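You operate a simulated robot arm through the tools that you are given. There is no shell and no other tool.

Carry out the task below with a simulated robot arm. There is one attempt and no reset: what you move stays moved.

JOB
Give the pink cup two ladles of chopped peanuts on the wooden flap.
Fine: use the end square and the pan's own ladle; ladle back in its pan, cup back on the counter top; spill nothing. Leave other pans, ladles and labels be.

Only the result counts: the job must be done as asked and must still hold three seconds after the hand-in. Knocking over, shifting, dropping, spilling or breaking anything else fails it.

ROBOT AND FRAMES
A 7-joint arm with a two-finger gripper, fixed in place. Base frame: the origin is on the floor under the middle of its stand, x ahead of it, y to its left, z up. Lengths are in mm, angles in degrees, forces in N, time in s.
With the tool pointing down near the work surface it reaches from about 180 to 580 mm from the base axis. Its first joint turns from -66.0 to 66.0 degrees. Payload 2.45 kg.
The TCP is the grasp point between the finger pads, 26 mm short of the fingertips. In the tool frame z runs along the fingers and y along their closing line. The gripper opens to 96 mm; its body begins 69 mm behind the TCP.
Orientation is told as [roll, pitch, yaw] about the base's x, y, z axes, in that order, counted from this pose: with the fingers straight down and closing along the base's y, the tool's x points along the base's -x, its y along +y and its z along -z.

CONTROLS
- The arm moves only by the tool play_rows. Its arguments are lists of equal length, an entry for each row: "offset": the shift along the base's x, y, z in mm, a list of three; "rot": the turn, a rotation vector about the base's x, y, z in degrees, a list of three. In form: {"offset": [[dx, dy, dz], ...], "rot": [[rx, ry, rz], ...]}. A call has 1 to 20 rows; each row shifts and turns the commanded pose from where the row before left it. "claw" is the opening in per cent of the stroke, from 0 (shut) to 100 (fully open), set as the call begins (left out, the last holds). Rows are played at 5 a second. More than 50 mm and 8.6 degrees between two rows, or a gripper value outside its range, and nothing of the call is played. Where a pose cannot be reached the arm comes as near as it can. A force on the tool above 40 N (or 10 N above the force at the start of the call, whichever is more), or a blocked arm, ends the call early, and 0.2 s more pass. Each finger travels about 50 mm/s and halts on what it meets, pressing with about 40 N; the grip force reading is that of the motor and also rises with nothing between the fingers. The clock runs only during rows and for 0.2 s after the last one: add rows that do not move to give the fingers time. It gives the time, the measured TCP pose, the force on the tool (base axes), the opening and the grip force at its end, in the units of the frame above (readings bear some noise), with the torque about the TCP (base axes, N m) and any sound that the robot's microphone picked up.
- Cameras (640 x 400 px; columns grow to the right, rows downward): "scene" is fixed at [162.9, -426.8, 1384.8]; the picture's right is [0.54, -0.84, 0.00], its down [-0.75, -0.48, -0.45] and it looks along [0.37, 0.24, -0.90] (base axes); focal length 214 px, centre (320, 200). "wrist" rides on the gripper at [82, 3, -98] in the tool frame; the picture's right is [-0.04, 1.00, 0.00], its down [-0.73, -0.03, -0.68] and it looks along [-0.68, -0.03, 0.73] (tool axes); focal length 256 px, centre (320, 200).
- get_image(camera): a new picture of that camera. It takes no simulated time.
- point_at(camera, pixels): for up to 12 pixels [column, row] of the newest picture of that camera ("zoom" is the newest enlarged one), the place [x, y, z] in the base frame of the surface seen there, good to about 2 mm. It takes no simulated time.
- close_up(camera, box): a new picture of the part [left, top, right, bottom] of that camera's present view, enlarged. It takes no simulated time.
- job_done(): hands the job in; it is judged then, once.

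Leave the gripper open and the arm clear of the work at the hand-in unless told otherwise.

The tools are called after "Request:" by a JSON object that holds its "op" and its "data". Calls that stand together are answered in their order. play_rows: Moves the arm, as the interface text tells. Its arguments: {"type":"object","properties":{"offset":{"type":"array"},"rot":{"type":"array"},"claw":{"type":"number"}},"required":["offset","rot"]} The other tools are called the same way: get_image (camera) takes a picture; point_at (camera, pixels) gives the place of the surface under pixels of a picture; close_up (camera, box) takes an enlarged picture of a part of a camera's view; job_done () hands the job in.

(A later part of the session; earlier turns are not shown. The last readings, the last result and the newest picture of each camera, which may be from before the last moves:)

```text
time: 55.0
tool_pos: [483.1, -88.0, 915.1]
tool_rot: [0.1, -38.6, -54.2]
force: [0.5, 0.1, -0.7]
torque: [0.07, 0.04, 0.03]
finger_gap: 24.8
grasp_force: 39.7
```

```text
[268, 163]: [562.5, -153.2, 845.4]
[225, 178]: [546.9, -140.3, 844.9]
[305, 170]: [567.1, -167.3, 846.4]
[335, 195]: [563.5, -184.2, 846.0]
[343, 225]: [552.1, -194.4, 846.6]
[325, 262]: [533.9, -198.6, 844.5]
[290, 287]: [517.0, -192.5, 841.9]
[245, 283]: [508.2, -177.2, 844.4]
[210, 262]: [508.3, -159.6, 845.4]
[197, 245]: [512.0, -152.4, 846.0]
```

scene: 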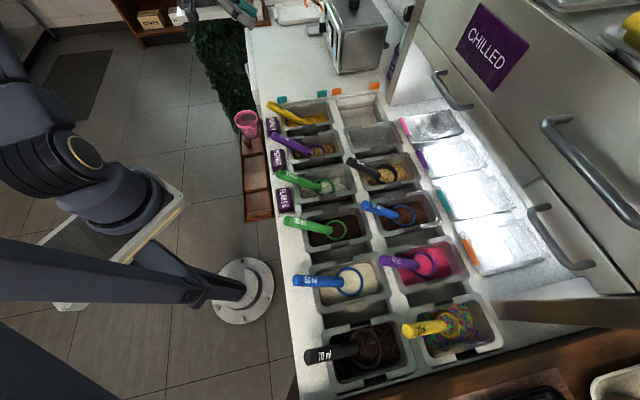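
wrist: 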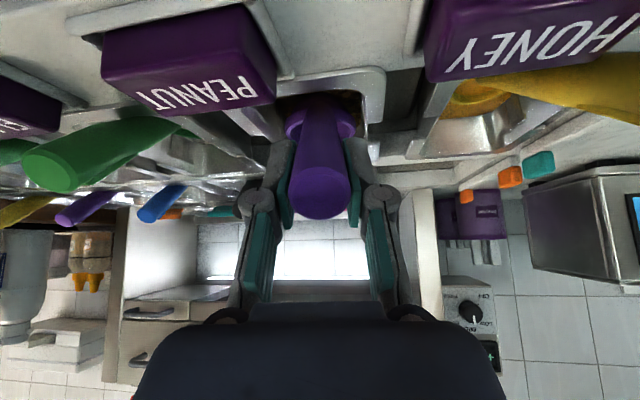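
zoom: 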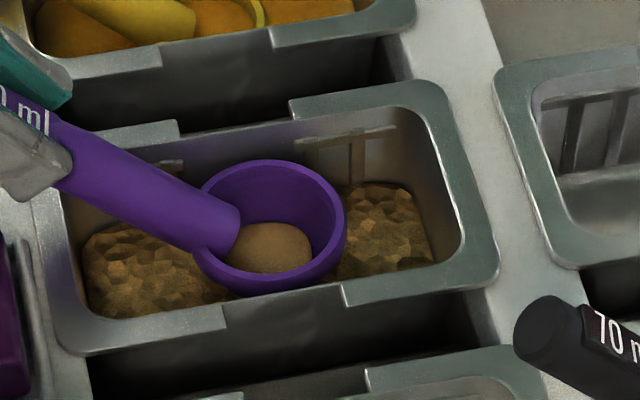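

The bowl rim centre is (537.3,-169), z 845.5. I raise 10 mm, turn the ladle +9.2° so it lines up with the pan, and shift forward so the bowl sits over (555.7,-186.8).

Request:
{"op": "play_rows", "data": {"offset": [[0, 0, 10], [2.1, -9.2, 0], [2.1, -9.2, 0], [2, -9.1, 0], [0, 0, 0]], "rot": [[0, 0, 0], [0, 0, 3.07], [0, 0, 3.07], [0, 0, 3.06], [0, 0, 0]]}}

Request:
{"op": "close_up", "data": {"camera": "scene", "box": [250, 115, 362, 185]}}

```text
time: 56.2
tool_pos: [489.2, -115.3, 923.5]
tool_rot: [0.2, -38.5, -44.9]
force: [0.0, 0.2, -0.7]
torque: [0.01, 0.01, -0.02]
finger_gap: 24.7
grasp_force: 40.0
```

```text
5.71 times, centred on (306, 150) of scene
```

zoom: 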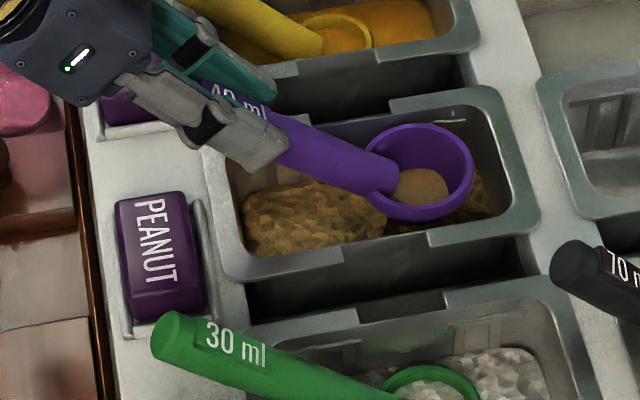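

Aligned over the pan. I lower 20 mm into the peanuts and read the force.

Request:
{"op": "play_rows", "data": {"offset": [[0, 0, -5], [0, 0, -5], [0, 0, -5], [0, 0, -5], [0, 0, 0]], "rot": [[0, 0, 0], [0, 0, 0], [0, 0, 0], [0, 0, 0], [0, 0, 0]]}}

Request:
{"op": "close_up", "data": {"camera": "scene", "box": [250, 115, 362, 185]}}

```text
time: 57.4
tool_pos: [488.8, -115.1, 904.3]
tool_rot: [0.2, -38.6, -45.0]
force: [-0.3, 0.0, -0.7]
torque: [0.06, 0.02, -0.03]
finger_gap: 24.9
grasp_force: 40.3
```

```text
5.71 times, centred on (306, 150) of scene
```

zoom: 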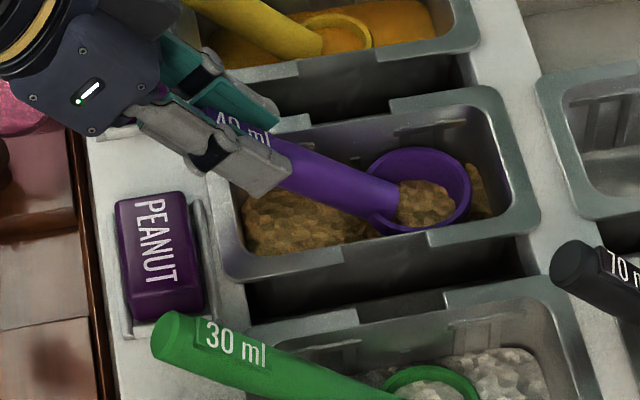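

No resistance; the bowl is entering the peanuts. I continue down 12 mm more.

Request:
{"op": "play_rows", "data": {"offset": [[0, 0, -4], [0, 0, -4], [0, 0, -4], [0, 0, 0]], "rot": [[0, 0, 0], [0, 0, 0], [0, 0, 0], [0, 0, 0]]}}

Request:
{"op": "close_up", "data": {"camera": "scene", "box": [250, 115, 362, 185]}}

```text
time: 58.4
tool_pos: [489.6, -114.0, 893.8]
tool_rot: [0.3, -38.8, -45.0]
force: [-3.9, 2.6, 17.3]
torque: [-0.85, -0.78, -0.07]
finger_gap: 25.1
grasp_force: 40.3
```

```text
5.71 times, centred on (306, 150) of scene
```

zoom: 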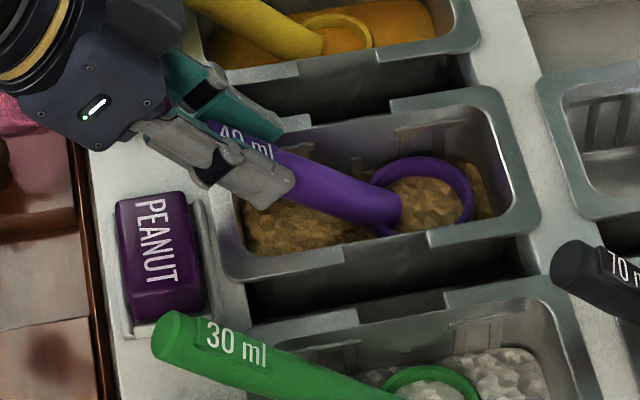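

The bowl bottom is on the pan floor (17 N at bowl position), so the peanut layer is only about 20 mm deep. The ladle must be tilted forward and swept. I raise it, move it back toward the near wall, and tilt it 40° forward.

Request:
{"op": "play_rows", "data": {"offset": [[0, 0, 15.7], [-10.6, 10.6, 16], [0.4, -0.4, 14.9], [1.6, -1.6, 11.3], [4.1, -4.1, 9.5], [4.9, -4.9, 7.5], [6.9, -6.9, 5.3], [0, 0, 0]], "rot": [[0, 0, 0], [0, 0, 0], [5.657, 5.657, 0], [5.657, 5.657, 0], [5.657, 5.657, 0], [5.657, 5.657, 0], [5.657, 5.657, 0], [0, 0, 0]]}}

Request:
{"op": "close_up", "data": {"camera": "scene", "box": [250, 105, 378, 185]}}

Request:
{"op": "get_image", "data": {"camera": "wrist"}}

```text
time: 60.2
tool_pos: [496.0, -122.8, 972.3]
tool_rot: [0.2, 1.4, -44.9]
force: [0.5, 0.3, -0.8]
torque: [0.0, 0.04, 0.01]
finger_gap: 25.2
grasp_force: 40.0
```

```text
5.00 times, centred on (314, 145) of scene
```

zoom: 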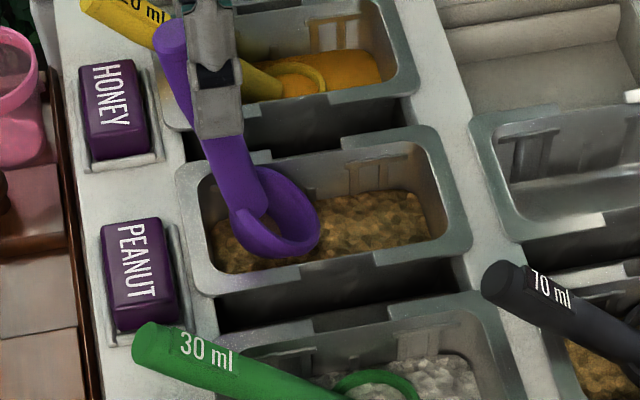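

```text
taken
```

wrist: 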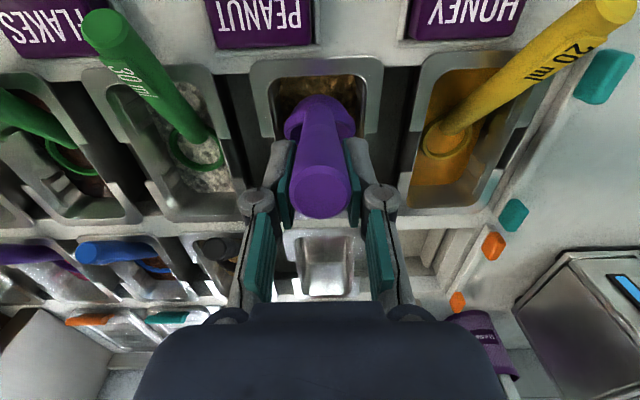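

The ladle is tilted with its far lip down, about 30 mm above the floor position. I lower it 28 mm into the peanuts near the front wall.

Request:
{"op": "play_rows", "data": {"offset": [[0, 0, -8], [0, 0, -8], [0, 0, -7], [0, 0, -5], [0, 0, 0]], "rot": [[0, 0, 0], [0, 0, 0], [0, 0, 0], [0, 0, 0], [0, 0, 0]]}}

Request:
{"op": "close_up", "data": {"camera": "scene", "box": [250, 105, 378, 185]}}

```text
time: 61.4
tool_pos: [494.9, -122.5, 945.5]
tool_rot: [0.3, 1.5, -45.0]
force: [-0.2, 0.1, -1.2]
torque: [0.03, -0.03, -0.02]
finger_gap: 24.8
grasp_force: 39.9
```

```text
5.00 times, centred on (314, 145) of scene
```

zoom: 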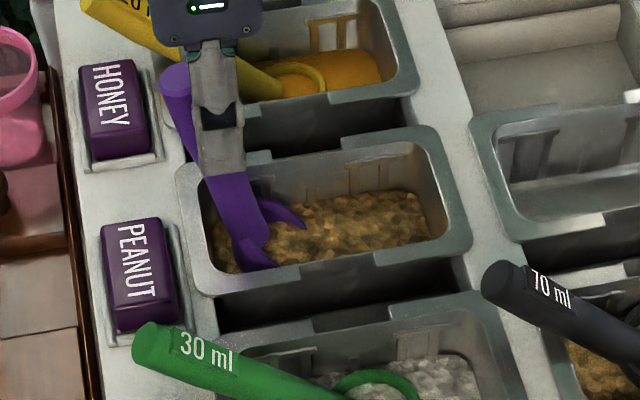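

The lip is under the surface. I sweep forward 50 mm toward the far wall.

Request:
{"op": "play_rows", "data": {"offset": [[7.07, -7.07, 0], [7.07, -7.07, 0], [7.07, -7.07, 0], [7.07, -7.07, 0], [7.07, -7.07, 0], [0, 0, 0]], "rot": [[0, 0, 0], [0, 0, 0], [0, 0, 0], [0, 0, 0], [0, 0, 0], [0, 0, 0]]}}

Request:
{"op": "close_up", "data": {"camera": "scene", "box": [250, 105, 378, 185]}}

```text
time: 62.8
tool_pos: [533.5, -158.1, 946.0]
tool_rot: [0.2, 1.3, -45.0]
force: [-0.4, 0.1, -0.3]
torque: [0.01, 0.01, -0.03]
finger_gap: 24.8
grasp_force: 39.4
```

```text
5.00 times, centred on (314, 145) of scene
```

zoom: 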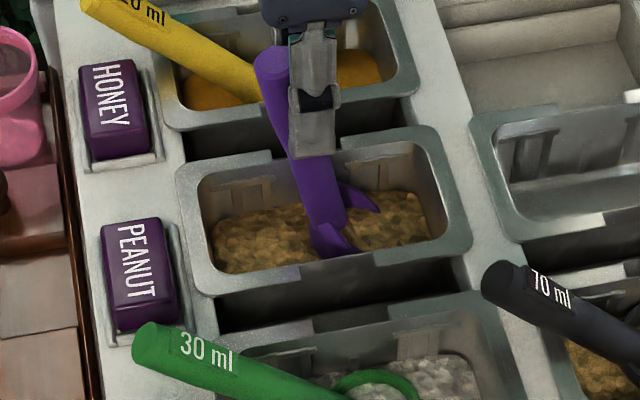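

No resistance while sweeping. Now I roll the bowl back to level in place, then lift 25 mm to see how full it is.

Request:
{"op": "play_rows", "data": {"offset": [[-10.5, 10.5, -5.8], [-9.9, 9.9, -7.5], [-8.3, 8.3, -9.5], [-7.3, 7.3, -11.3], [-6.1, 6.1, -12.9], [0, 0, 0], [0, 0, 7], [0, 0, 9], [0, 0, 9], [0, 0, 0]], "rot": [[-5.657, -5.657, 0], [-5.657, -5.657, 0], [-5.657, -5.657, 0], [-5.657, -5.657, 0], [-5.657, -5.657, 0], [0, 0, 0], [0, 0, 0], [0, 0, 0], [0, 0, 0], [0, 0, 0]]}}

Request:
{"op": "close_up", "data": {"camera": "scene", "box": [282, 120, 362, 170]}}

```text
time: 65.0
tool_pos: [490.5, -115.7, 924.4]
tool_rot: [0.4, -38.6, -45.0]
force: [0.0, -0.2, -0.3]
torque: [0.04, 0.04, 0.01]
finger_gap: 25.1
grasp_force: 39.6
```

```text
8.00 times, centred on (322, 145) of scene
```

zoom: 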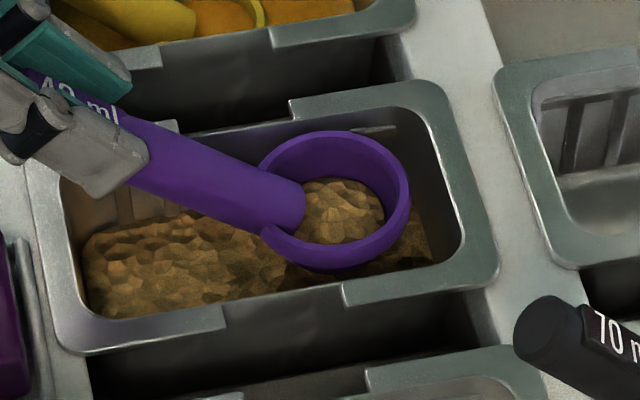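

The bowl now holds a good heap. I measure content height against the rim.

Request:
{"op": "point_at", "data": {"camera": "zoom", "pixels": [[340, 190], [365, 205], [330, 220], [350, 235], [315, 205], [375, 220], [335, 135], [404, 200], [330, 268], [385, 160], [270, 235], [360, 260]]}}

Request:
{"op": "close_up", "data": {"camera": "scene", "box": [306, 132, 338, 156]}}

```text
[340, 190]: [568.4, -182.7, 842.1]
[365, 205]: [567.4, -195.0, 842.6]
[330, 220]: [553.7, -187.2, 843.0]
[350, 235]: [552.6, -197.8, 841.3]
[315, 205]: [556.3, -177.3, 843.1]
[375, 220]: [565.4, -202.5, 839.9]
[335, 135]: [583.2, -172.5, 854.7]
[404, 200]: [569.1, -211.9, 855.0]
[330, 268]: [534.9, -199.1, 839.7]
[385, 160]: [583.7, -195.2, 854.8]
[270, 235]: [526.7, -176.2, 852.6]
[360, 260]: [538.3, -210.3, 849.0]
```

```text
16.00 times, centred on (322, 144) of scene
```

zoom: 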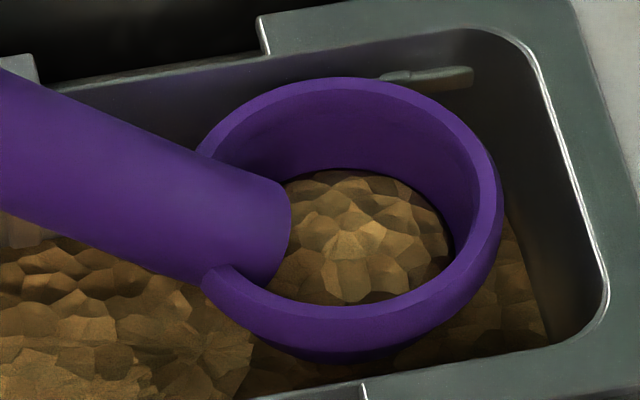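

The content sits about 12 mm below the rim, so perhaps a quarter full. I check whether the peanut bed shows a trench or level drop.

Request:
{"op": "close_up", "data": {"camera": "scene", "box": [282, 120, 362, 170]}}

Request:
{"op": "point_at", "data": {"camera": "zoom", "pixels": [[100, 250], [120, 280], [150, 240], [180, 260], [200, 230], [220, 280], [240, 260], [270, 285], [400, 260], [420, 240], [100, 310], [170, 300]]}}

```text
8.00 times, centred on (322, 145) of scene
```

zoom: 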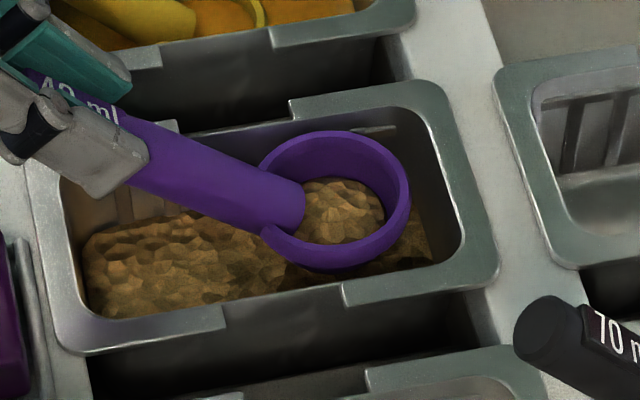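

```text
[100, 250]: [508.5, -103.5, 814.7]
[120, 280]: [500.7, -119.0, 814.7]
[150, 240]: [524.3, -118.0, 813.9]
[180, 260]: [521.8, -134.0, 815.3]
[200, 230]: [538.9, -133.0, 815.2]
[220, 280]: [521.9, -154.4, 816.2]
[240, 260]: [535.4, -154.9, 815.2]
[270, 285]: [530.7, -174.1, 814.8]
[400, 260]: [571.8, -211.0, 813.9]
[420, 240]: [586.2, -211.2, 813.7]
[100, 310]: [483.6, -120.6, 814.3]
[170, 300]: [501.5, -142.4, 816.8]
```

The bed stays level at about 815, so the fill seems to depend on how deep and how far the lip is swept. I'll make a deeper scoop: back to the near wall, tilt 54°, and lower until just above the floor.

Request:
{"op": "play_rows", "data": {"offset": [[-11.5, 11.5, -6.9], [-3.1, 3.1, 10.9], [-1.9, 1.9, 10.3], [2.7, -2.7, 9.5], [6.4, -6.4, 6.5], [9.8, -9.8, 3.3], [11.6, -11.6, -1], [8.9, -8.9, -5.2], [0, 0, -5.2], [0, 0, 0]], "rot": [[0, 0, 0], [5.657, 5.657, 0], [5.657, 5.657, 0], [5.657, 5.657, 0], [5.657, 5.657, 0], [5.657, 5.657, 0], [5.657, 5.657, 0], [4.243, 4.243, 0], [0, 0, 0], [0, 0, 0]]}}

Request:
{"op": "close_up", "data": {"camera": "scene", "box": [250, 105, 378, 185]}}

```text
time: 67.2
tool_pos: [512.6, -138.6, 946.3]
tool_rot: [0.3, 15.5, -45.0]
force: [-0.8, 0.3, 9.4]
torque: [-0.01, 0.16, 0.02]
finger_gap: 24.9
grasp_force: 40.1
```

```text
5.00 times, centred on (314, 145) of scene
```

zoom: 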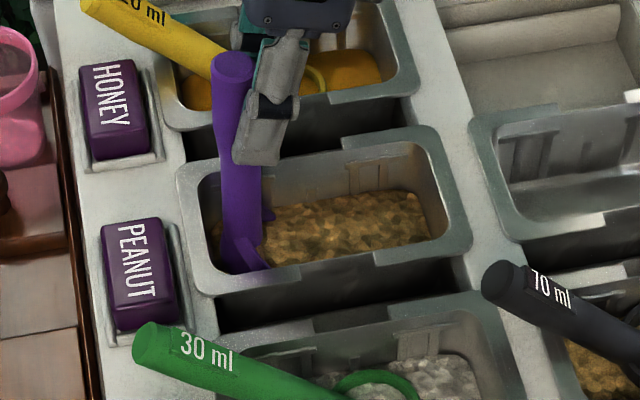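

Slight floor contact at 9 N. I raise 1.5 mm and run the sweep: forward along the floor, levelling gradually toward the far wall, then lift.

Request:
{"op": "play_rows", "data": {"offset": [[0, 0, 1.5], [7.1, -7.1, 0], [7.1, -7.1, 0], [1.1, -1.1, -0.4], [1.2, -1.2, -0.9], [0.6, -0.6, -1.5], [-3.6, 3.6, -3.4], [-4, 4, -4.6], [-6.9, 6.9, -8], [-8.1, 8.1, -10], [-7.7, 7.7, -10.5], [-5.5, 5.5, -7.8], [0, 0, 7], [0, 0, 9], [0, 0, 9], [0, 0, 0]], "rot": [[0, 0, 0], [0, 0, 0], [0, 0, 0], [-2.828, -2.828, 0], [-2.828, -2.828, 0], [-2.828, -2.828, 0], [-4.243, -4.243, 0], [-4.243, -4.243, 0], [-5.657, -5.657, 0], [-5.657, -5.657, 0], [-5.657, -5.657, 0], [-4.243, -4.243, 0], [0, 0, 0], [0, 0, 0], [0, 0, 0], [0, 0, 0]]}}

Request:
{"op": "close_up", "data": {"camera": "scene", "box": [282, 120, 362, 170]}}

Request:
{"op": "point_at", "data": {"camera": "zoom", "pixels": [[350, 190], [375, 205], [340, 220], [360, 235], [325, 205], [385, 220], [345, 132], [412, 200], [340, 268], [395, 160], [100, 280], [180, 270]]}}

```text
time: 70.6
tool_pos: [492.4, -118.3, 923.1]
tool_rot: [0.2, -38.6, -45.2]
force: [-0.2, 0.5, -1.9]
torque: [0.04, 0.06, 0.0]
finger_gap: 24.9
grasp_force: 40.4
```

```text
8.00 times, centred on (322, 145) of scene
```

zoom: 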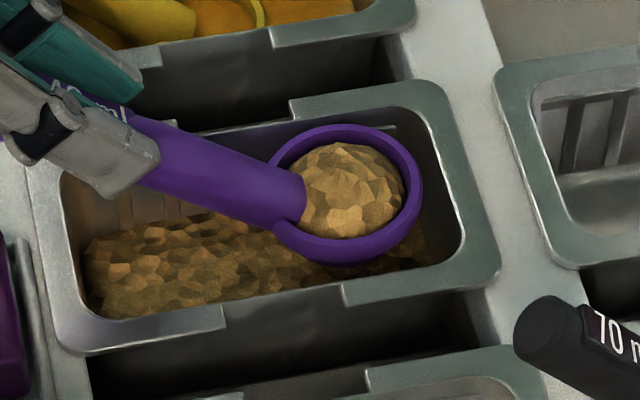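

```text
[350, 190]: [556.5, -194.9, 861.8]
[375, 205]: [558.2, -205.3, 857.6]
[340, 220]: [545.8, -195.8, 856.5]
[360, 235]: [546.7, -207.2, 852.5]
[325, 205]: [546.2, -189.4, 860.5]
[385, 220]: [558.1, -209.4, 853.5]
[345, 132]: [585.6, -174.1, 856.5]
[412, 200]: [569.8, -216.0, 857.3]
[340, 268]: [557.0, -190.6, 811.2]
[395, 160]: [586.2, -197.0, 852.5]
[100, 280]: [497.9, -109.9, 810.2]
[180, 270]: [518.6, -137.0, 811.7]
```

The ladle is now heaped full (heap top z≈862, rim ≈856; bed fell to ≈811). I lift it straight up slowly by 110 mm, keeping it level.

Request:
{"op": "play_rows", "data": {"offset": [[0, 0, 4], [0, 0, 7], [0, 0, 10], [0, 0, 11], [0, 0, 11], [0, 0, 11], [0, 0, 11], [0, 0, 11], [0, 0, 11], [0, 0, 11], [0, 0, 8], [0, 0, 4], [0, 0, 0]], "rot": [[0, 0, 0], [0, 0, 0], [0, 0, 0], [0, 0, 0], [0, 0, 0], [0, 0, 0], [0, 0, 0], [0, 0, 0], [0, 0, 0], [0, 0, 0], [0, 0, 0], [0, 0, 0], [0, 0, 0]]}}

Request:
{"op": "close_up", "data": {"camera": "scene", "box": [250, 85, 378, 165]}}

```text
time: 73.4
tool_pos: [493.9, -119.5, 1034.4]
tool_rot: [0.2, -38.4, -45.1]
force: [-0.1, 0.7, -1.5]
torque: [0.02, 0.03, 0.04]
finger_gap: 24.8
grasp_force: 39.8
```

```text
5.00 times, centred on (314, 125) of scene
```

zoom: 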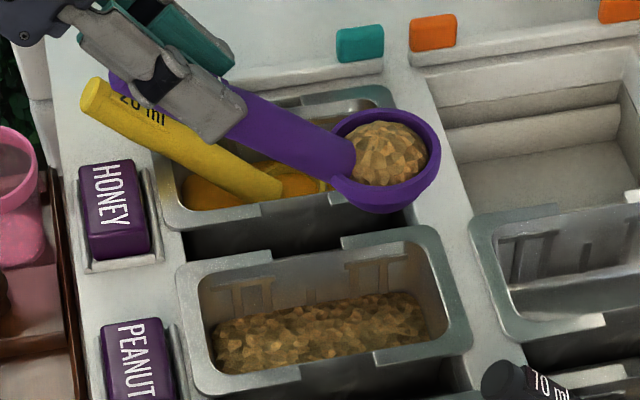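

The load is intact. I carry it level, with gentle speed-up and slow-down, to the position above the cup: TCP about (418,127).

Request:
{"op": "play_rows", "data": {"offset": [[-1.8, 5.7, 0], [-2.9, 9.6, 0], [-4.1, 13.4, 0], [-5, 16.2, 0], [-5.3, 17.2, 0], [-5.3, 17.2, 0], [-5.3, 17.2, 0], [-5.3, 17.2, 0], [-5.3, 17.2, 0], [-5.3, 17.2, 0], [-5.3, 17.2, 0], [-5.3, 17.2, 0], [-5.3, 17.2, 0], [-5, 16.2, 0], [-4.1, 13.4, 0], [-2.9, 9.6, 0], [-1.8, 5.7, 0], [0, 0, 0]], "rot": [[0, 0, 0], [0, 0, 0], [0, 0, 0], [0, 0, 0], [0, 0, 0], [0, 0, 0], [0, 0, 0], [0, 0, 0], [0, 0, 0], [0, 0, 0], [0, 0, 0], [0, 0, 0], [0, 0, 0], [0, 0, 0], [0, 0, 0], [0, 0, 0], [0, 0, 0], [0, 0, 0]]}}

Request:
{"op": "close_up", "data": {"camera": "scene", "box": [200, 60, 328, 140]}}

```text
time: 77.2
tool_pos: [418.7, 118.6, 1032.9]
tool_rot: [0.2, -38.6, -45.0]
force: [-0.1, -0.1, -0.4]
torque: [0.03, 0.04, 0.01]
finger_gap: 24.8
grasp_force: 40.4
out of reach, approached as far as the arm can: row 4, 5
```

```text
5.00 times, centred on (264, 100) of scene
```

zoom: 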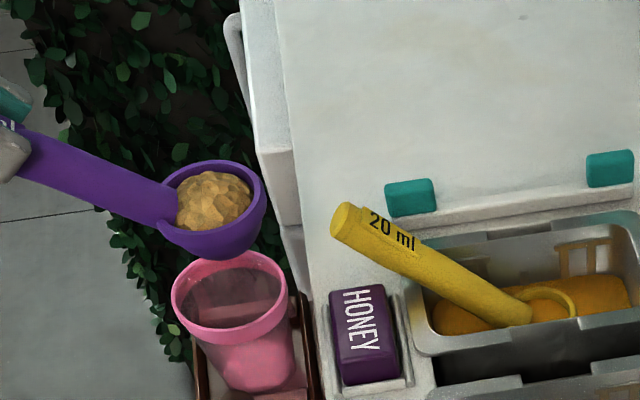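

The ladle is above the cup with its heap intact. Rows 4–5 briefly touched the reach limit, but the pose recovered. I measure the bowl rim and cup rim positions before pouring.

Request:
{"op": "point_at", "data": {"camera": "zoom", "pixels": [[225, 163], [185, 172], [255, 178], [263, 205], [250, 228], [215, 233], [175, 235], [165, 228], [190, 215], [215, 195], [230, 200], [240, 190]]}}

Request:
{"op": "point_at", "data": {"camera": "zoom", "pixels": [[176, 300], [200, 335], [240, 337], [280, 310], [285, 290], [265, 262], [190, 268], [225, 340]]}}

Request:
{"op": "get_image", "data": {"camera": "scene"}}

```text
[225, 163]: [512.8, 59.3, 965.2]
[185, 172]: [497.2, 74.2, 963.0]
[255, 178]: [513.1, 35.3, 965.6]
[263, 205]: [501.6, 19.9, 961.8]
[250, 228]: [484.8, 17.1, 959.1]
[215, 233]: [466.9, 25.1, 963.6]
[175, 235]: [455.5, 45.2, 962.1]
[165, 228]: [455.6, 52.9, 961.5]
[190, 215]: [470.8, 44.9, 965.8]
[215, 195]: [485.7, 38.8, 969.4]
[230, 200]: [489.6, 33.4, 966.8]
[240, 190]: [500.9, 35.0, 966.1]
```

```text
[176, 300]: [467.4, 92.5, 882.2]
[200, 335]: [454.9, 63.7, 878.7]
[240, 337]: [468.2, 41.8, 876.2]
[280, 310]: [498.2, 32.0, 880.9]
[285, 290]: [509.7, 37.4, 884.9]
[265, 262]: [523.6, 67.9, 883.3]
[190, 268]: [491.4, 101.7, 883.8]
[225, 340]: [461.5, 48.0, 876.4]
```

```text
taken
```

scene: 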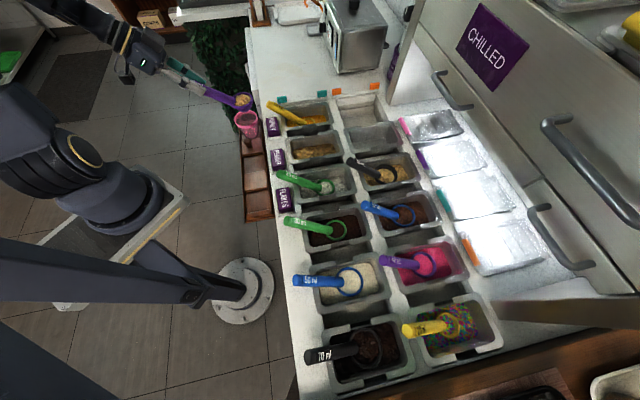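

The bowl centre is (485,46.5,964) and the cup centre about (489.7,67.7). I shift (-1,+10) and lower 34 mm so the pouring lip ends over the cup mouth.

Request:
{"op": "play_rows", "data": {"offset": [[-0.2, 2, -4], [-0.3, 3, -8], [-0.3, 3, -8], [-0.2, 2, -8], [0, 0, -6], [0, 0, 0]], "rot": [[0, 0, 0], [0, 0, 0], [0, 0, 0], [0, 0, 0], [0, 0, 0], [0, 0, 0]]}}

Request:
{"op": "close_up", "data": {"camera": "scene", "box": [200, 70, 328, 150]}}

Request:
{"op": "get_image", "data": {"camera": "wrist"}}

```text
time: 78.6
tool_pos: [417.2, 127.7, 998.1]
tool_rot: [0.1, -38.6, -45.0]
force: [0.0, -0.5, -0.8]
torque: [0.08, 0.05, -0.02]
finger_gap: 25.2
grasp_force: 40.2
```

```text
5.00 times, centred on (264, 110) of scene
```

zoom: 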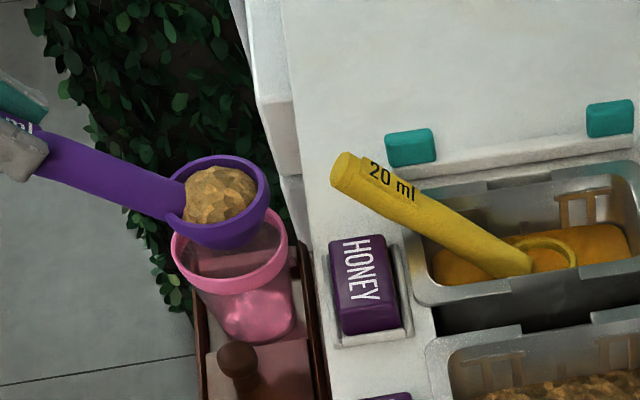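

```text
taken
```

wrist: 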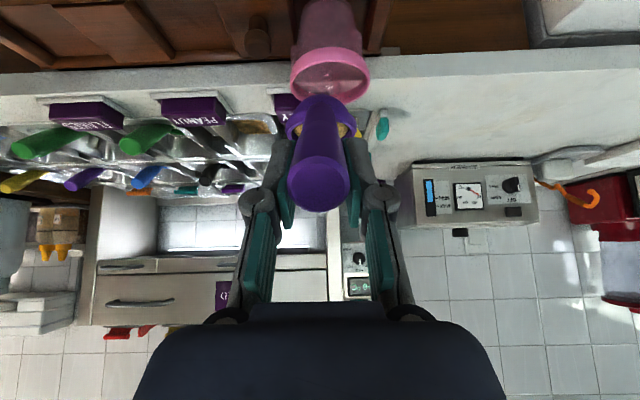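

The bowl centre is at about (484,56,929), just above the cup mouth. I start rolling about the handle axis, the first 30° in 5° steps, keeping the bowl centre fixed.

Request:
{"op": "play_rows", "data": {"offset": [[-0.53, -0.44, -0.08], [-0.53, -0.44, -0.08], [-0.53, -0.44, -0.08], [-0.53, -0.44, -0.08], [-0.53, -0.44, -0.08], [-0.53, -0.44, -0.08]], "rot": [[-2.745, 2.745, 3.145], [-2.745, 2.745, 3.145], [-2.745, 2.745, 3.145], [-2.745, 2.745, 3.145], [-2.745, 2.745, 3.145], [-2.745, 2.745, 3.145]]}}

Request:
{"op": "close_up", "data": {"camera": "scene", "box": [200, 80, 296, 140]}}

```text
time: 80.0
tool_pos: [415.6, 125.4, 999.3]
tool_rot: [-27.0, -31.4, -10.0]
force: [0.0, -0.2, -0.4]
torque: [0.05, 0.04, -0.02]
finger_gap: 25.3
grasp_force: 40.1
```

```text
6.67 times, centred on (248, 110) of scene
```

zoom: 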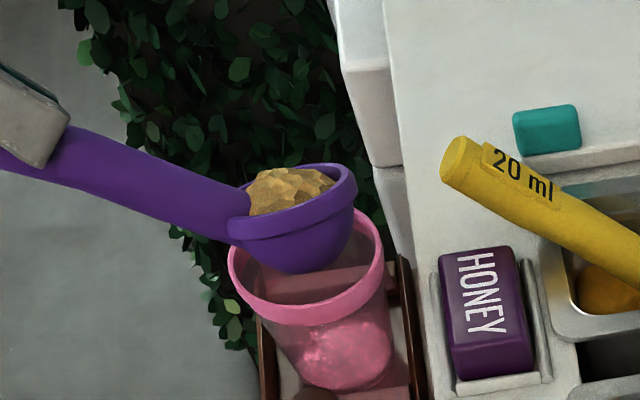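

Rolled 30° with the contents still in place and no reach warnings. Continue to 60°.

Request:
{"op": "play_rows", "data": {"offset": [[-0.34, -0.58, 0.2], [-0.34, -0.58, 0.2], [-0.34, -0.58, 0.2], [-0.34, -0.58, 0.2], [-0.34, -0.58, 0.2], [-0.34, -0.58, 0.2]], "rot": [[-2.745, 2.745, 3.145], [-2.745, 2.745, 3.145], [-2.745, 2.745, 3.145], [-2.745, 2.745, 3.145], [-2.745, 2.745, 3.145], [-2.745, 2.745, 3.145]]}}

Request:
{"op": "close_up", "data": {"camera": "scene", "box": [200, 80, 296, 140]}}

```text
time: 81.4
tool_pos: [412.4, 121.2, 999.0]
tool_rot: [-43.7, -14.0, 15.8]
force: [-0.5, -0.3, -0.6]
torque: [0.04, 0.03, 0.01]
finger_gap: 25.0
grasp_force: 39.7
```

```text
6.67 times, centred on (248, 110) of scene
```

zoom: 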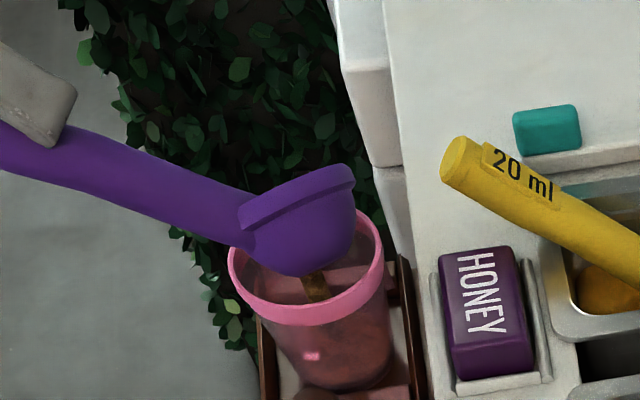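

A stream of peanuts is falling inside the cup (zoom (315,287)). I check with the wrist camera, then continue slowly.

Request:
{"op": "close_up", "data": {"camera": "wrist", "box": [220, 0, 460, 150]}}

Request:
{"op": "play_rows", "data": {"offset": [[0, 0, 0], [0, 0, 0], [-0.06, -0.55, 0.42], [0, 0, 0], [-0.06, -0.55, 0.42], [0, 0, 0]], "rot": [[0, 0, 0], [0, 0, 0], [-2.745, 2.745, 3.145], [0, 0, 0], [-2.745, 2.745, 3.145], [0, 0, 0]]}}

Request:
{"op": "close_up", "data": {"camera": "scene", "box": [200, 80, 296, 140]}}

Request:
{"op": "close_up", "data": {"camera": "wrist", "box": [220, 0, 460, 150]}}

```text
2.67 times, centred on (340, 75) of wrist
```

zoom: 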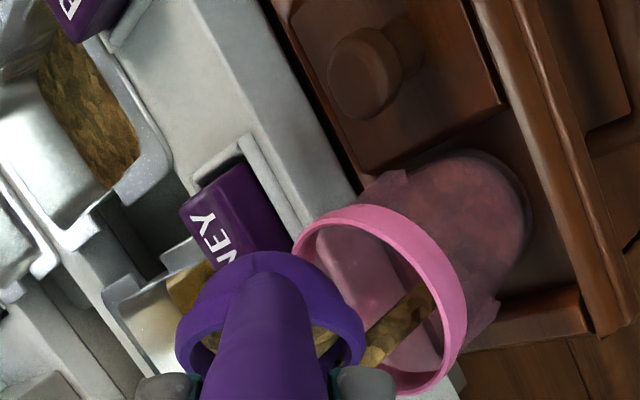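

```text
time: 82.8
tool_pos: [413.2, 121.2, 1000.8]
tool_rot: [-47.2, -7.1, 22.7]
force: [-0.4, -0.4, -0.4]
torque: [0.05, 0.05, -0.02]
finger_gap: 25.2
grasp_force: 39.9
```

```text
6.67 times, centred on (248, 110) of scene
```

zoom: 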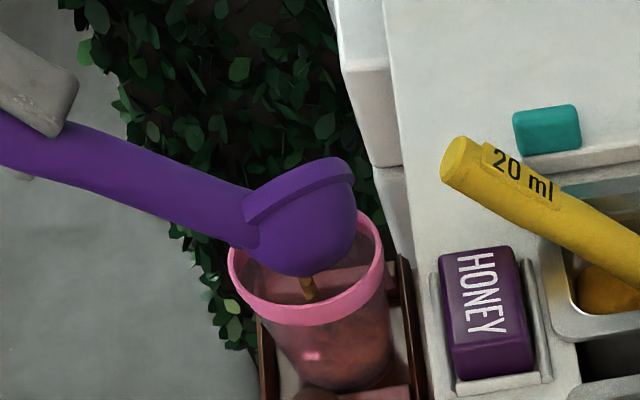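

```text
2.67 times, centred on (340, 75) of wrist
```

zoom: 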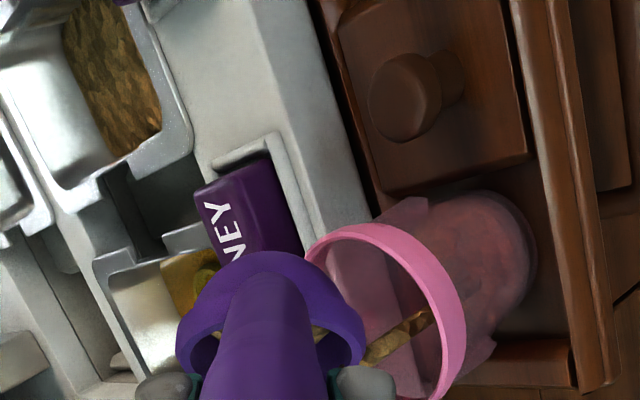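

The stream goes cleanly into the cup opening. I continue the roll with pauses, from 70° to about 100°.

Request:
{"op": "play_rows", "data": {"offset": [[-0.06, -0.55, 0.42], [0, 0, 0], [-0.06, -0.55, 0.42], [0, 0, 0], [-0.06, -0.55, 0.42], [0, 0, 0], [-0.06, -0.55, 0.42], [0, 0, 0], [0.24, -0.38, 0.53], [0, 0, 0], [0.24, -0.38, 0.53], [0, 0, 0]], "rot": [[-2.745, 2.745, 3.145], [0, 0, 0], [-2.745, 2.745, 3.145], [0, 0, 0], [-2.745, 2.745, 3.145], [0, 0, 0], [-2.745, 2.745, 3.145], [0, 0, 0], [-2.745, 2.745, 3.145], [0, 0, 0], [-2.745, 2.745, 3.145], [0, 0, 0]]}}

Request:
{"op": "close_up", "data": {"camera": "scene", "box": [200, 80, 296, 140]}}

Request:
{"op": "close_up", "data": {"camera": "wrist", "box": [220, 0, 460, 150]}}

```text
time: 85.4
tool_pos: [412.4, 115.9, 1003.1]
tool_rot: [-52.5, 15.6, 41.6]
force: [-0.8, 0.2, 0.3]
torque: [-0.01, 0.04, -0.02]
finger_gap: 24.9
grasp_force: 40.6
```

```text
6.67 times, centred on (248, 110) of scene
```

zoom: 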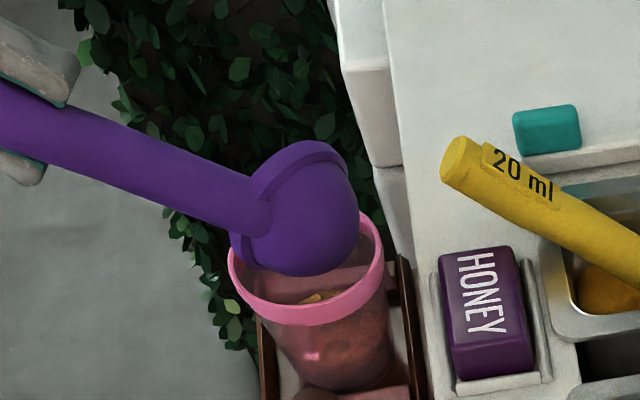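

```text
2.67 times, centred on (340, 75) of wrist
```

zoom: 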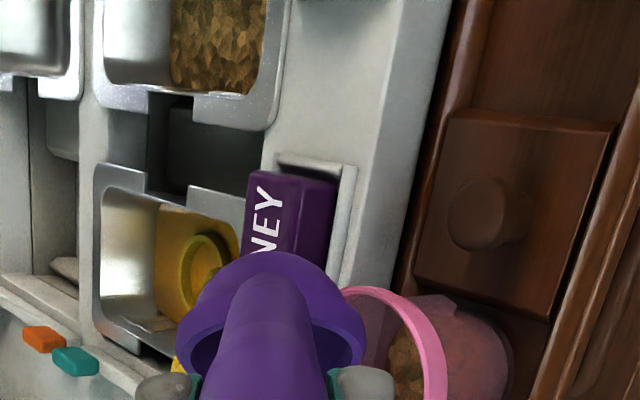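

Peanuts are visible in the cup (wrist zoom (405,365)). I continue rolling from 100° to 135° to empty the bowl.

Request:
{"op": "play_rows", "data": {"offset": [[0.24, -0.38, 0.53], [0.24, -0.38, 0.53], [0.24, -0.38, 0.53], [0.24, -0.38, 0.53], [0.47, -0.12, 0.5], [0.47, -0.12, 0.5], [0.47, -0.12, 0.5], [0, 0, 0], [0, 0, 0], [0, 0, 0]], "rot": [[-2.745, 2.745, 3.145], [-2.745, 2.745, 3.145], [-2.745, 2.745, 3.145], [-2.745, 2.745, 3.145], [-2.745, 2.745, 3.145], [-2.745, 2.745, 3.145], [-2.745, 2.745, 3.145], [0, 0, 0], [0, 0, 0], [0, 0, 0]]}}

Request:
{"op": "close_up", "data": {"camera": "scene", "box": [200, 80, 296, 140]}}

Request:
{"op": "get_image", "data": {"camera": "wrist"}}

```text
time: 87.6
tool_pos: [414.7, 114.9, 1006.7]
tool_rot: [-47.8, 42.3, 66.3]
force: [-0.2, 0.0, -1.0]
torque: [0.01, 0.04, 0.01]
finger_gap: 24.7
grasp_force: 40.1
```

```text
6.67 times, centred on (248, 110) of scene
```

zoom: 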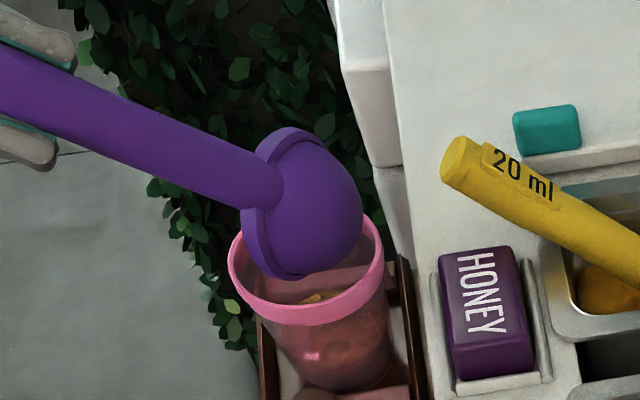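

```text
taken
```

wrist: 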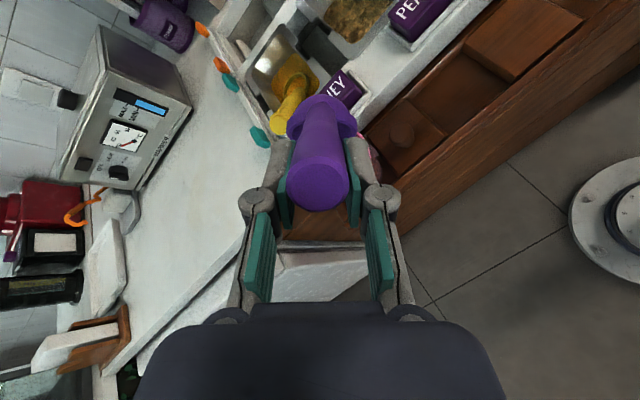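

The bowl is tipped past 90° and should be empty. I roll it back to level in 7.5° steps with the bowl held over the cup.

Request:
{"op": "play_rows", "data": {"offset": [[-0.75, 0.19, -0.8], [-0.75, 0.19, -0.8], [-0.36, 0.57, -0.8], [-0.36, 0.57, -0.8], [-0.36, 0.57, -0.8], [-0.36, 0.57, -0.8], [0.09, 0.83, -0.63], [0.09, 0.83, -0.63], [0.09, 0.83, -0.63], [0.09, 0.83, -0.63], [0.51, 0.87, -0.3], [0.51, 0.87, -0.3], [0.51, 0.87, -0.3], [0.51, 0.87, -0.3], [0.8, 0.66, 0.12], [0.8, 0.66, 0.12], [0.8, 0.66, 0.12], [0.8, 0.66, 0.12], [0, 0, 0]], "rot": [[4.118, -4.118, -4.718], [4.118, -4.118, -4.718], [4.118, -4.118, -4.718], [4.118, -4.118, -4.718], [4.118, -4.118, -4.718], [4.118, -4.118, -4.718], [4.118, -4.118, -4.718], [4.118, -4.118, -4.718], [4.118, -4.118, -4.718], [4.118, -4.118, -4.718], [4.118, -4.118, -4.718], [4.118, -4.118, -4.718], [4.118, -4.118, -4.718], [4.118, -4.118, -4.718], [4.118, -4.118, -4.718], [4.118, -4.118, -4.718], [4.118, -4.118, -4.718], [4.118, -4.118, -4.718], [0, 0, 0]]}}

Request:
{"op": "close_up", "data": {"camera": "scene", "box": [200, 80, 296, 140]}}

```text
time: 91.6
tool_pos: [417.0, 128.7, 998.5]
tool_rot: [0.2, -38.6, -45.0]
force: [0.6, 0.5, -0.3]
torque: [0.03, 0.01, -0.03]
finger_gap: 24.7
grasp_force: 40.3
```

```text
6.67 times, centred on (248, 110) of scene
```

zoom: 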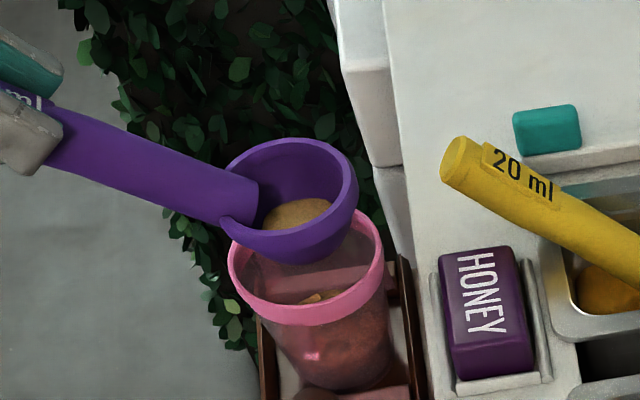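

The bowl is back level with just the thin film it had at the start. I carry it back over the peanut pan.

Request:
{"op": "play_rows", "data": {"offset": [[3, -12, 2], [6, -22, 3], [6.5, -24.9, 0], [6.5, -24.9, 0], [6.5, -24.9, 0], [6.5, -24.9, 0], [6.5, -24.9, 0], [6.5, -24.9, 0], [6.5, -24.9, 0], [5, -17, 0], [2.4, -8, 0], [0, 0, 0]], "rot": [[0, 0, 0], [0, 0, 0], [0, 0, 0], [0, 0, 0], [0, 0, 0], [0, 0, 0], [0, 0, 0], [0, 0, 0], [0, 0, 0], [0, 0, 0], [0, 0, 0], [0, 0, 0]]}}

Request:
{"op": "close_up", "data": {"camera": "scene", "box": [210, 85, 370, 185]}}

```text
time: 94.2
tool_pos: [479.8, -105.7, 1007.2]
tool_rot: [0.0, -38.5, -44.8]
force: [0.5, 0.8, -0.5]
torque: [0.0, 0.0, 0.03]
finger_gap: 24.8
grasp_force: 39.5
```

```text
4.00 times, centred on (290, 135) of scene
```

zoom: 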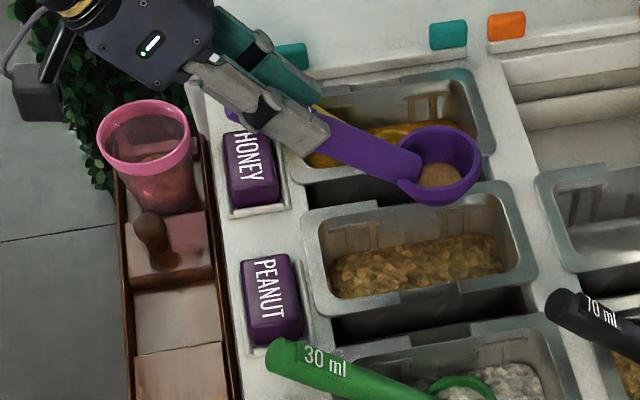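

No reach warnings at this height. I lower the empty ladle straight down into the pan by 80 mm.

Request:
{"op": "play_rows", "data": {"offset": [[0, 0, -10], [0, 0, -16], [0, 0, -16], [0, 0, -16], [0, 0, -14], [0, 0, -8], [0, 0, 0]], "rot": [[0, 0, 0], [0, 0, 0], [0, 0, 0], [0, 0, 0], [0, 0, 0], [0, 0, 0], [0, 0, 0]]}}

Request:
{"op": "close_up", "data": {"camera": "scene", "box": [282, 120, 362, 170]}}

Request:
{"op": "point_at", "data": {"camera": "zoom", "pixels": [[300, 135], [255, 150], [345, 150], [375, 190], [365, 230], [330, 262], [285, 268], [250, 250], [100, 290], [150, 280], [420, 220], [310, 215]]}}

```text
time: 95.8
tool_pos: [478.5, -105.4, 922.1]
tool_rot: [0.1, -38.5, -44.9]
force: [-0.9, 1.4, -0.6]
torque: [0.04, 0.0, 0.0]
finger_gap: 25.0
grasp_force: 40.1
```

```text
8.00 times, centred on (322, 145) of scene
```

zoom: 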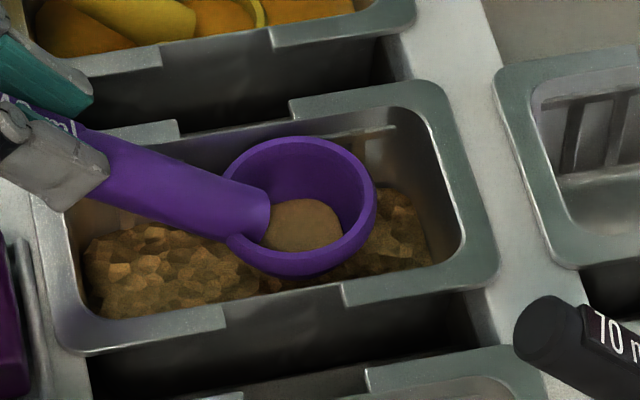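

```text
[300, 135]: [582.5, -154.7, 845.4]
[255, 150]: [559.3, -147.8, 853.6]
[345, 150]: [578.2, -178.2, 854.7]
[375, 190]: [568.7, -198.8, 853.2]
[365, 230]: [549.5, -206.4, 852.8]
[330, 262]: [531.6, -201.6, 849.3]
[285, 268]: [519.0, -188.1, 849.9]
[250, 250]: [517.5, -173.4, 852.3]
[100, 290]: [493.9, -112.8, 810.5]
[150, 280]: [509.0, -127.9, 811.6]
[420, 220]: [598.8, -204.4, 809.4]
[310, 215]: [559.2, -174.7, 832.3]
```

The bowl centre is (548,-177) and the bed is at about 810.5. I repeat the scoop: move back while tilting 54°, then lower to just above the floor.

Request:
{"op": "play_rows", "data": {"offset": [[-4.1, 4.1, 5.9], [-2, 2, 10.5], [2.7, -2.7, 9.6], [6.3, -6.3, 6.6], [9.8, -9.8, 3.5], [11.7, -11.7, -0.8], [8.8, -8.8, -5.2], [0, 0, -4.5], [0, 0, 0]], "rot": [[5.657, 5.657, 0], [5.657, 5.657, 0], [5.657, 5.657, 0], [5.657, 5.657, 0], [5.657, 5.657, 0], [5.657, 5.657, 0], [4.243, 4.243, 0], [0, 0, 0], [0, 0, 0]]}}

Request:
{"op": "close_up", "data": {"camera": "scene", "box": [250, 105, 378, 185]}}

```text
time: 97.8
tool_pos: [510.5, -142.2, 945.2]
tool_rot: [-0.8, 11.2, -45.0]
force: [-4.1, 3.6, 23.4]
torque: [0.29, 0.51, -0.04]
finger_gap: 24.8
grasp_force: 40.0
out of reach, approached as far as the arm can: row 2, 3
```

```text
5.00 times, centred on (314, 145) of scene
```

zoom: 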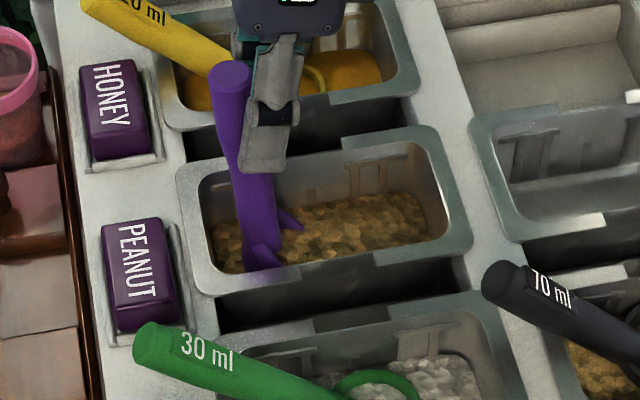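

Rows 2–3 grazed the reach limit and the bowl now presses the floor at 23 N. I raise 6 mm to relieve and re-read the pose.

Request:
{"op": "play_rows", "data": {"offset": [[0, 0, 3], [0, 0, 3], [0, 0, 0]], "rot": [[0, 0, 0], [0, 0, 0], [0, 0, 0]]}}

Request:
{"op": "close_up", "data": {"camera": "wrist", "box": [230, 60, 390, 220]}}

```text
time: 98.6
tool_pos: [511.1, -144.0, 946.9]
tool_rot: [-1.0, 11.2, -45.0]
force: [0.7, 0.6, -0.3]
torque: [0.01, -0.01, 0.01]
finger_gap: 25.0
grasp_force: 40.0
```

```text
2.50 times, centred on (310, 140) of wrist
```

zoom: 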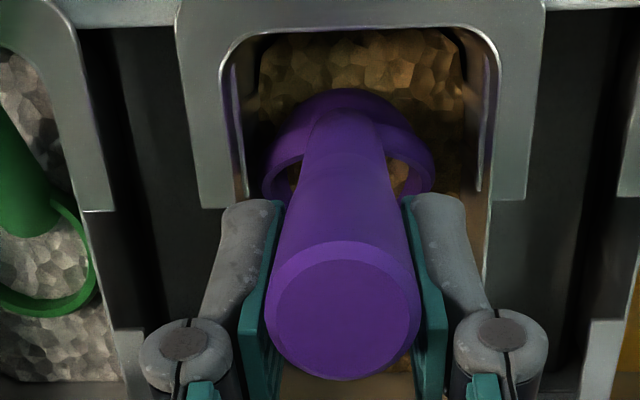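

The pose now has tilt about 50° and drifted 4 mm sideways; the ladle is still centred in the grip. I correct the sideways drift and small roll, step back 8 mm and restore the 54° tilt.

Request:
{"op": "play_rows", "data": {"offset": [[-3.6, 7.8, 1], [6.2, -6.2, 0], [0, 0, -0.5], [0, 0, 0]], "rot": [[0.7, -0.7, 0], [2.97, 2.97, 0], [0, 0, 0], [0, 0, 0]]}}

Request:
{"op": "close_up", "data": {"camera": "scene", "box": [250, 105, 378, 185]}}

```text
time: 99.6
tool_pos: [513.2, -141.0, 949.6]
tool_rot: [0.0, 15.4, -44.8]
force: [-0.2, -0.8, -0.2]
torque: [0.03, 0.01, 0.0]
finger_gap: 25.0
grasp_force: 40.4
```

```text
5.00 times, centred on (314, 145) of scene
```

zoom: 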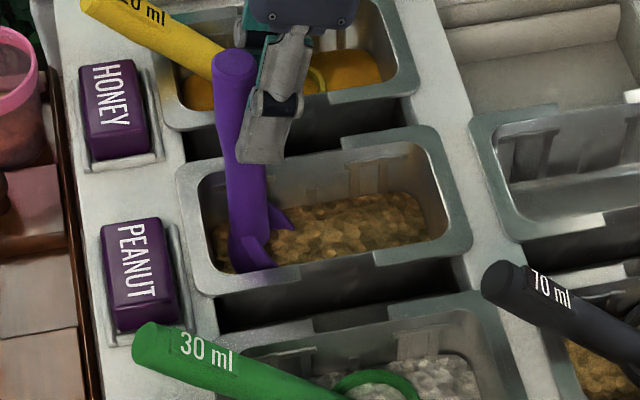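

Pose is right again (tilt 15.4°, centred). I lower 2 mm and run the sweep, levelling toward the far wall, then lift.

Request:
{"op": "play_rows", "data": {"offset": [[0, 0, -2], [6.6, -6.6, 0], [6.4, -6.4, 0], [0.5, -0.5, -0.3], [1.1, -1.1, -1], [0.6, -0.6, -1.6], [-3.6, 3.6, -3.5], [-4, 4, -4.7], [-6.9, 6.9, -8.1], [-8.1, 8.1, -10.1], [-7.7, 7.7, -11.4], [-5.4, 5.4, -8.4], [0, 0, 7], [0, 0, 9], [0, 0, 9], [0, 0, 0]], "rot": [[0, 0, 0], [0, 0, 0], [0, 0, 0], [-2.828, -2.828, 0], [-2.828, -2.828, 0], [-2.828, -2.828, 0], [-4.243, -4.243, 0], [-4.243, -4.243, 0], [-5.657, -5.657, 0], [-5.657, -5.657, 0], [-5.657, -5.657, 0], [-4.243, -4.243, 0], [0, 0, 0], [0, 0, 0], [0, 0, 0], [0, 0, 0]]}}

Request:
{"op": "close_up", "data": {"camera": "scene", "box": [282, 120, 362, 170]}}

Request:
{"op": "point_at", "data": {"camera": "zoom", "pixels": [[350, 190], [375, 205], [340, 220], [360, 235], [325, 205], [385, 220], [345, 132], [412, 200], [340, 262], [395, 160], [100, 280], [180, 270]]}}

```text
time: 103.0
tool_pos: [492.6, -118.8, 922.5]
tool_rot: [-0.1, -38.7, -44.8]
force: [-0.5, 0.7, -0.9]
torque: [0.06, 0.02, 0.02]
finger_gap: 24.7
grasp_force: 39.7
```

```text
8.00 times, centred on (322, 145) of scene
```

zoom: 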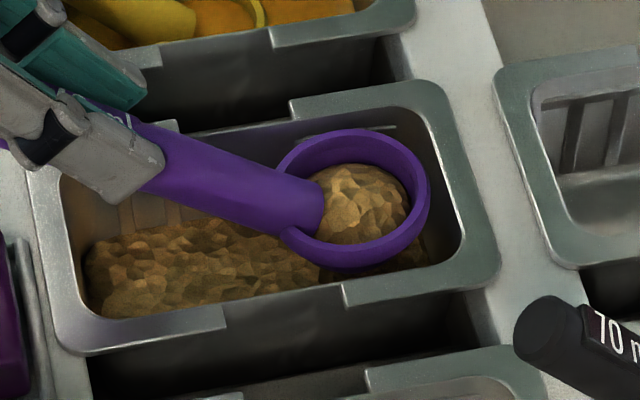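

```text
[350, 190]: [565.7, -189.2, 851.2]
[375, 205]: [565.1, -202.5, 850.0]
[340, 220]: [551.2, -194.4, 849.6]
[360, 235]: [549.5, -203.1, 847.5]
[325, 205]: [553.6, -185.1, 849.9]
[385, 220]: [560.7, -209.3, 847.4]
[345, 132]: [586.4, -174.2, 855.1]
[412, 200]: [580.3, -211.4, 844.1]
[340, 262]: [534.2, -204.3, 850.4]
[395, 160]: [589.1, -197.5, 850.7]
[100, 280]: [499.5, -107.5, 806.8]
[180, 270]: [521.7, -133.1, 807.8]
```

This load is only about 60% full (mound 851, rim 855.5; bed now ≈807.5). I'll top it up with a deeper pass, first moving back and tilting to 54° while keeping a bit farther out to avoid the reach limit.

Request:
{"op": "play_rows", "data": {"offset": [[-9.3, 9.3, 9.5], [-0.6, 0.6, 9.5], [1.3, -1.3, 7.6], [3.5, -3.5, 6.6], [6.3, -6.3, 2.5], [9.5, -9.5, -2.8], [8.8, -8.8, -4.2], [0, 0, 0]], "rot": [[5.657, 5.657, 0], [5.657, 5.657, 0], [5.657, 5.657, 0], [5.657, 5.657, 0], [5.657, 5.657, 0], [5.657, 5.657, 0], [4.243, 4.243, 0], [0, 0, 0]]}}

Request:
{"op": "close_up", "data": {"camera": "scene", "box": [250, 105, 378, 185]}}

```text
time: 104.8
tool_pos: [512.8, -139.8, 949.9]
tool_rot: [0.2, 15.5, -44.8]
force: [0.8, -0.1, -0.7]
torque: [-0.04, -0.01, 0.02]
finger_gap: 24.9
grasp_force: 40.0
```

```text
5.00 times, centred on (314, 145) of scene
```

zoom: 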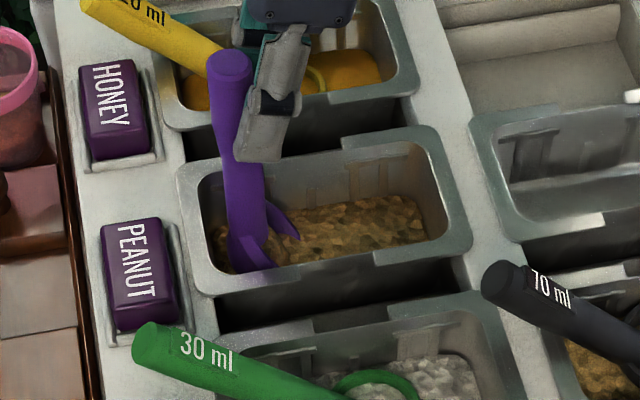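

No warnings. I add 4° more tilt and lower to just above the floor.

Request:
{"op": "play_rows", "data": {"offset": [[4.8, -4.8, -1.5], [0, 0, -0.8], [0, 0, 0]], "rot": [[2.828, 2.828, 0], [0, 0, 0], [0, 0, 0]]}}

```text
time: 105.6
tool_pos: [517.6, -145.8, 948.4]
tool_rot: [0.2, 19.4, -44.8]
force: [-0.1, 0.1, -1.4]
torque: [-0.01, -0.01, -0.03]
finger_gap: 24.7
grasp_force: 40.0
```

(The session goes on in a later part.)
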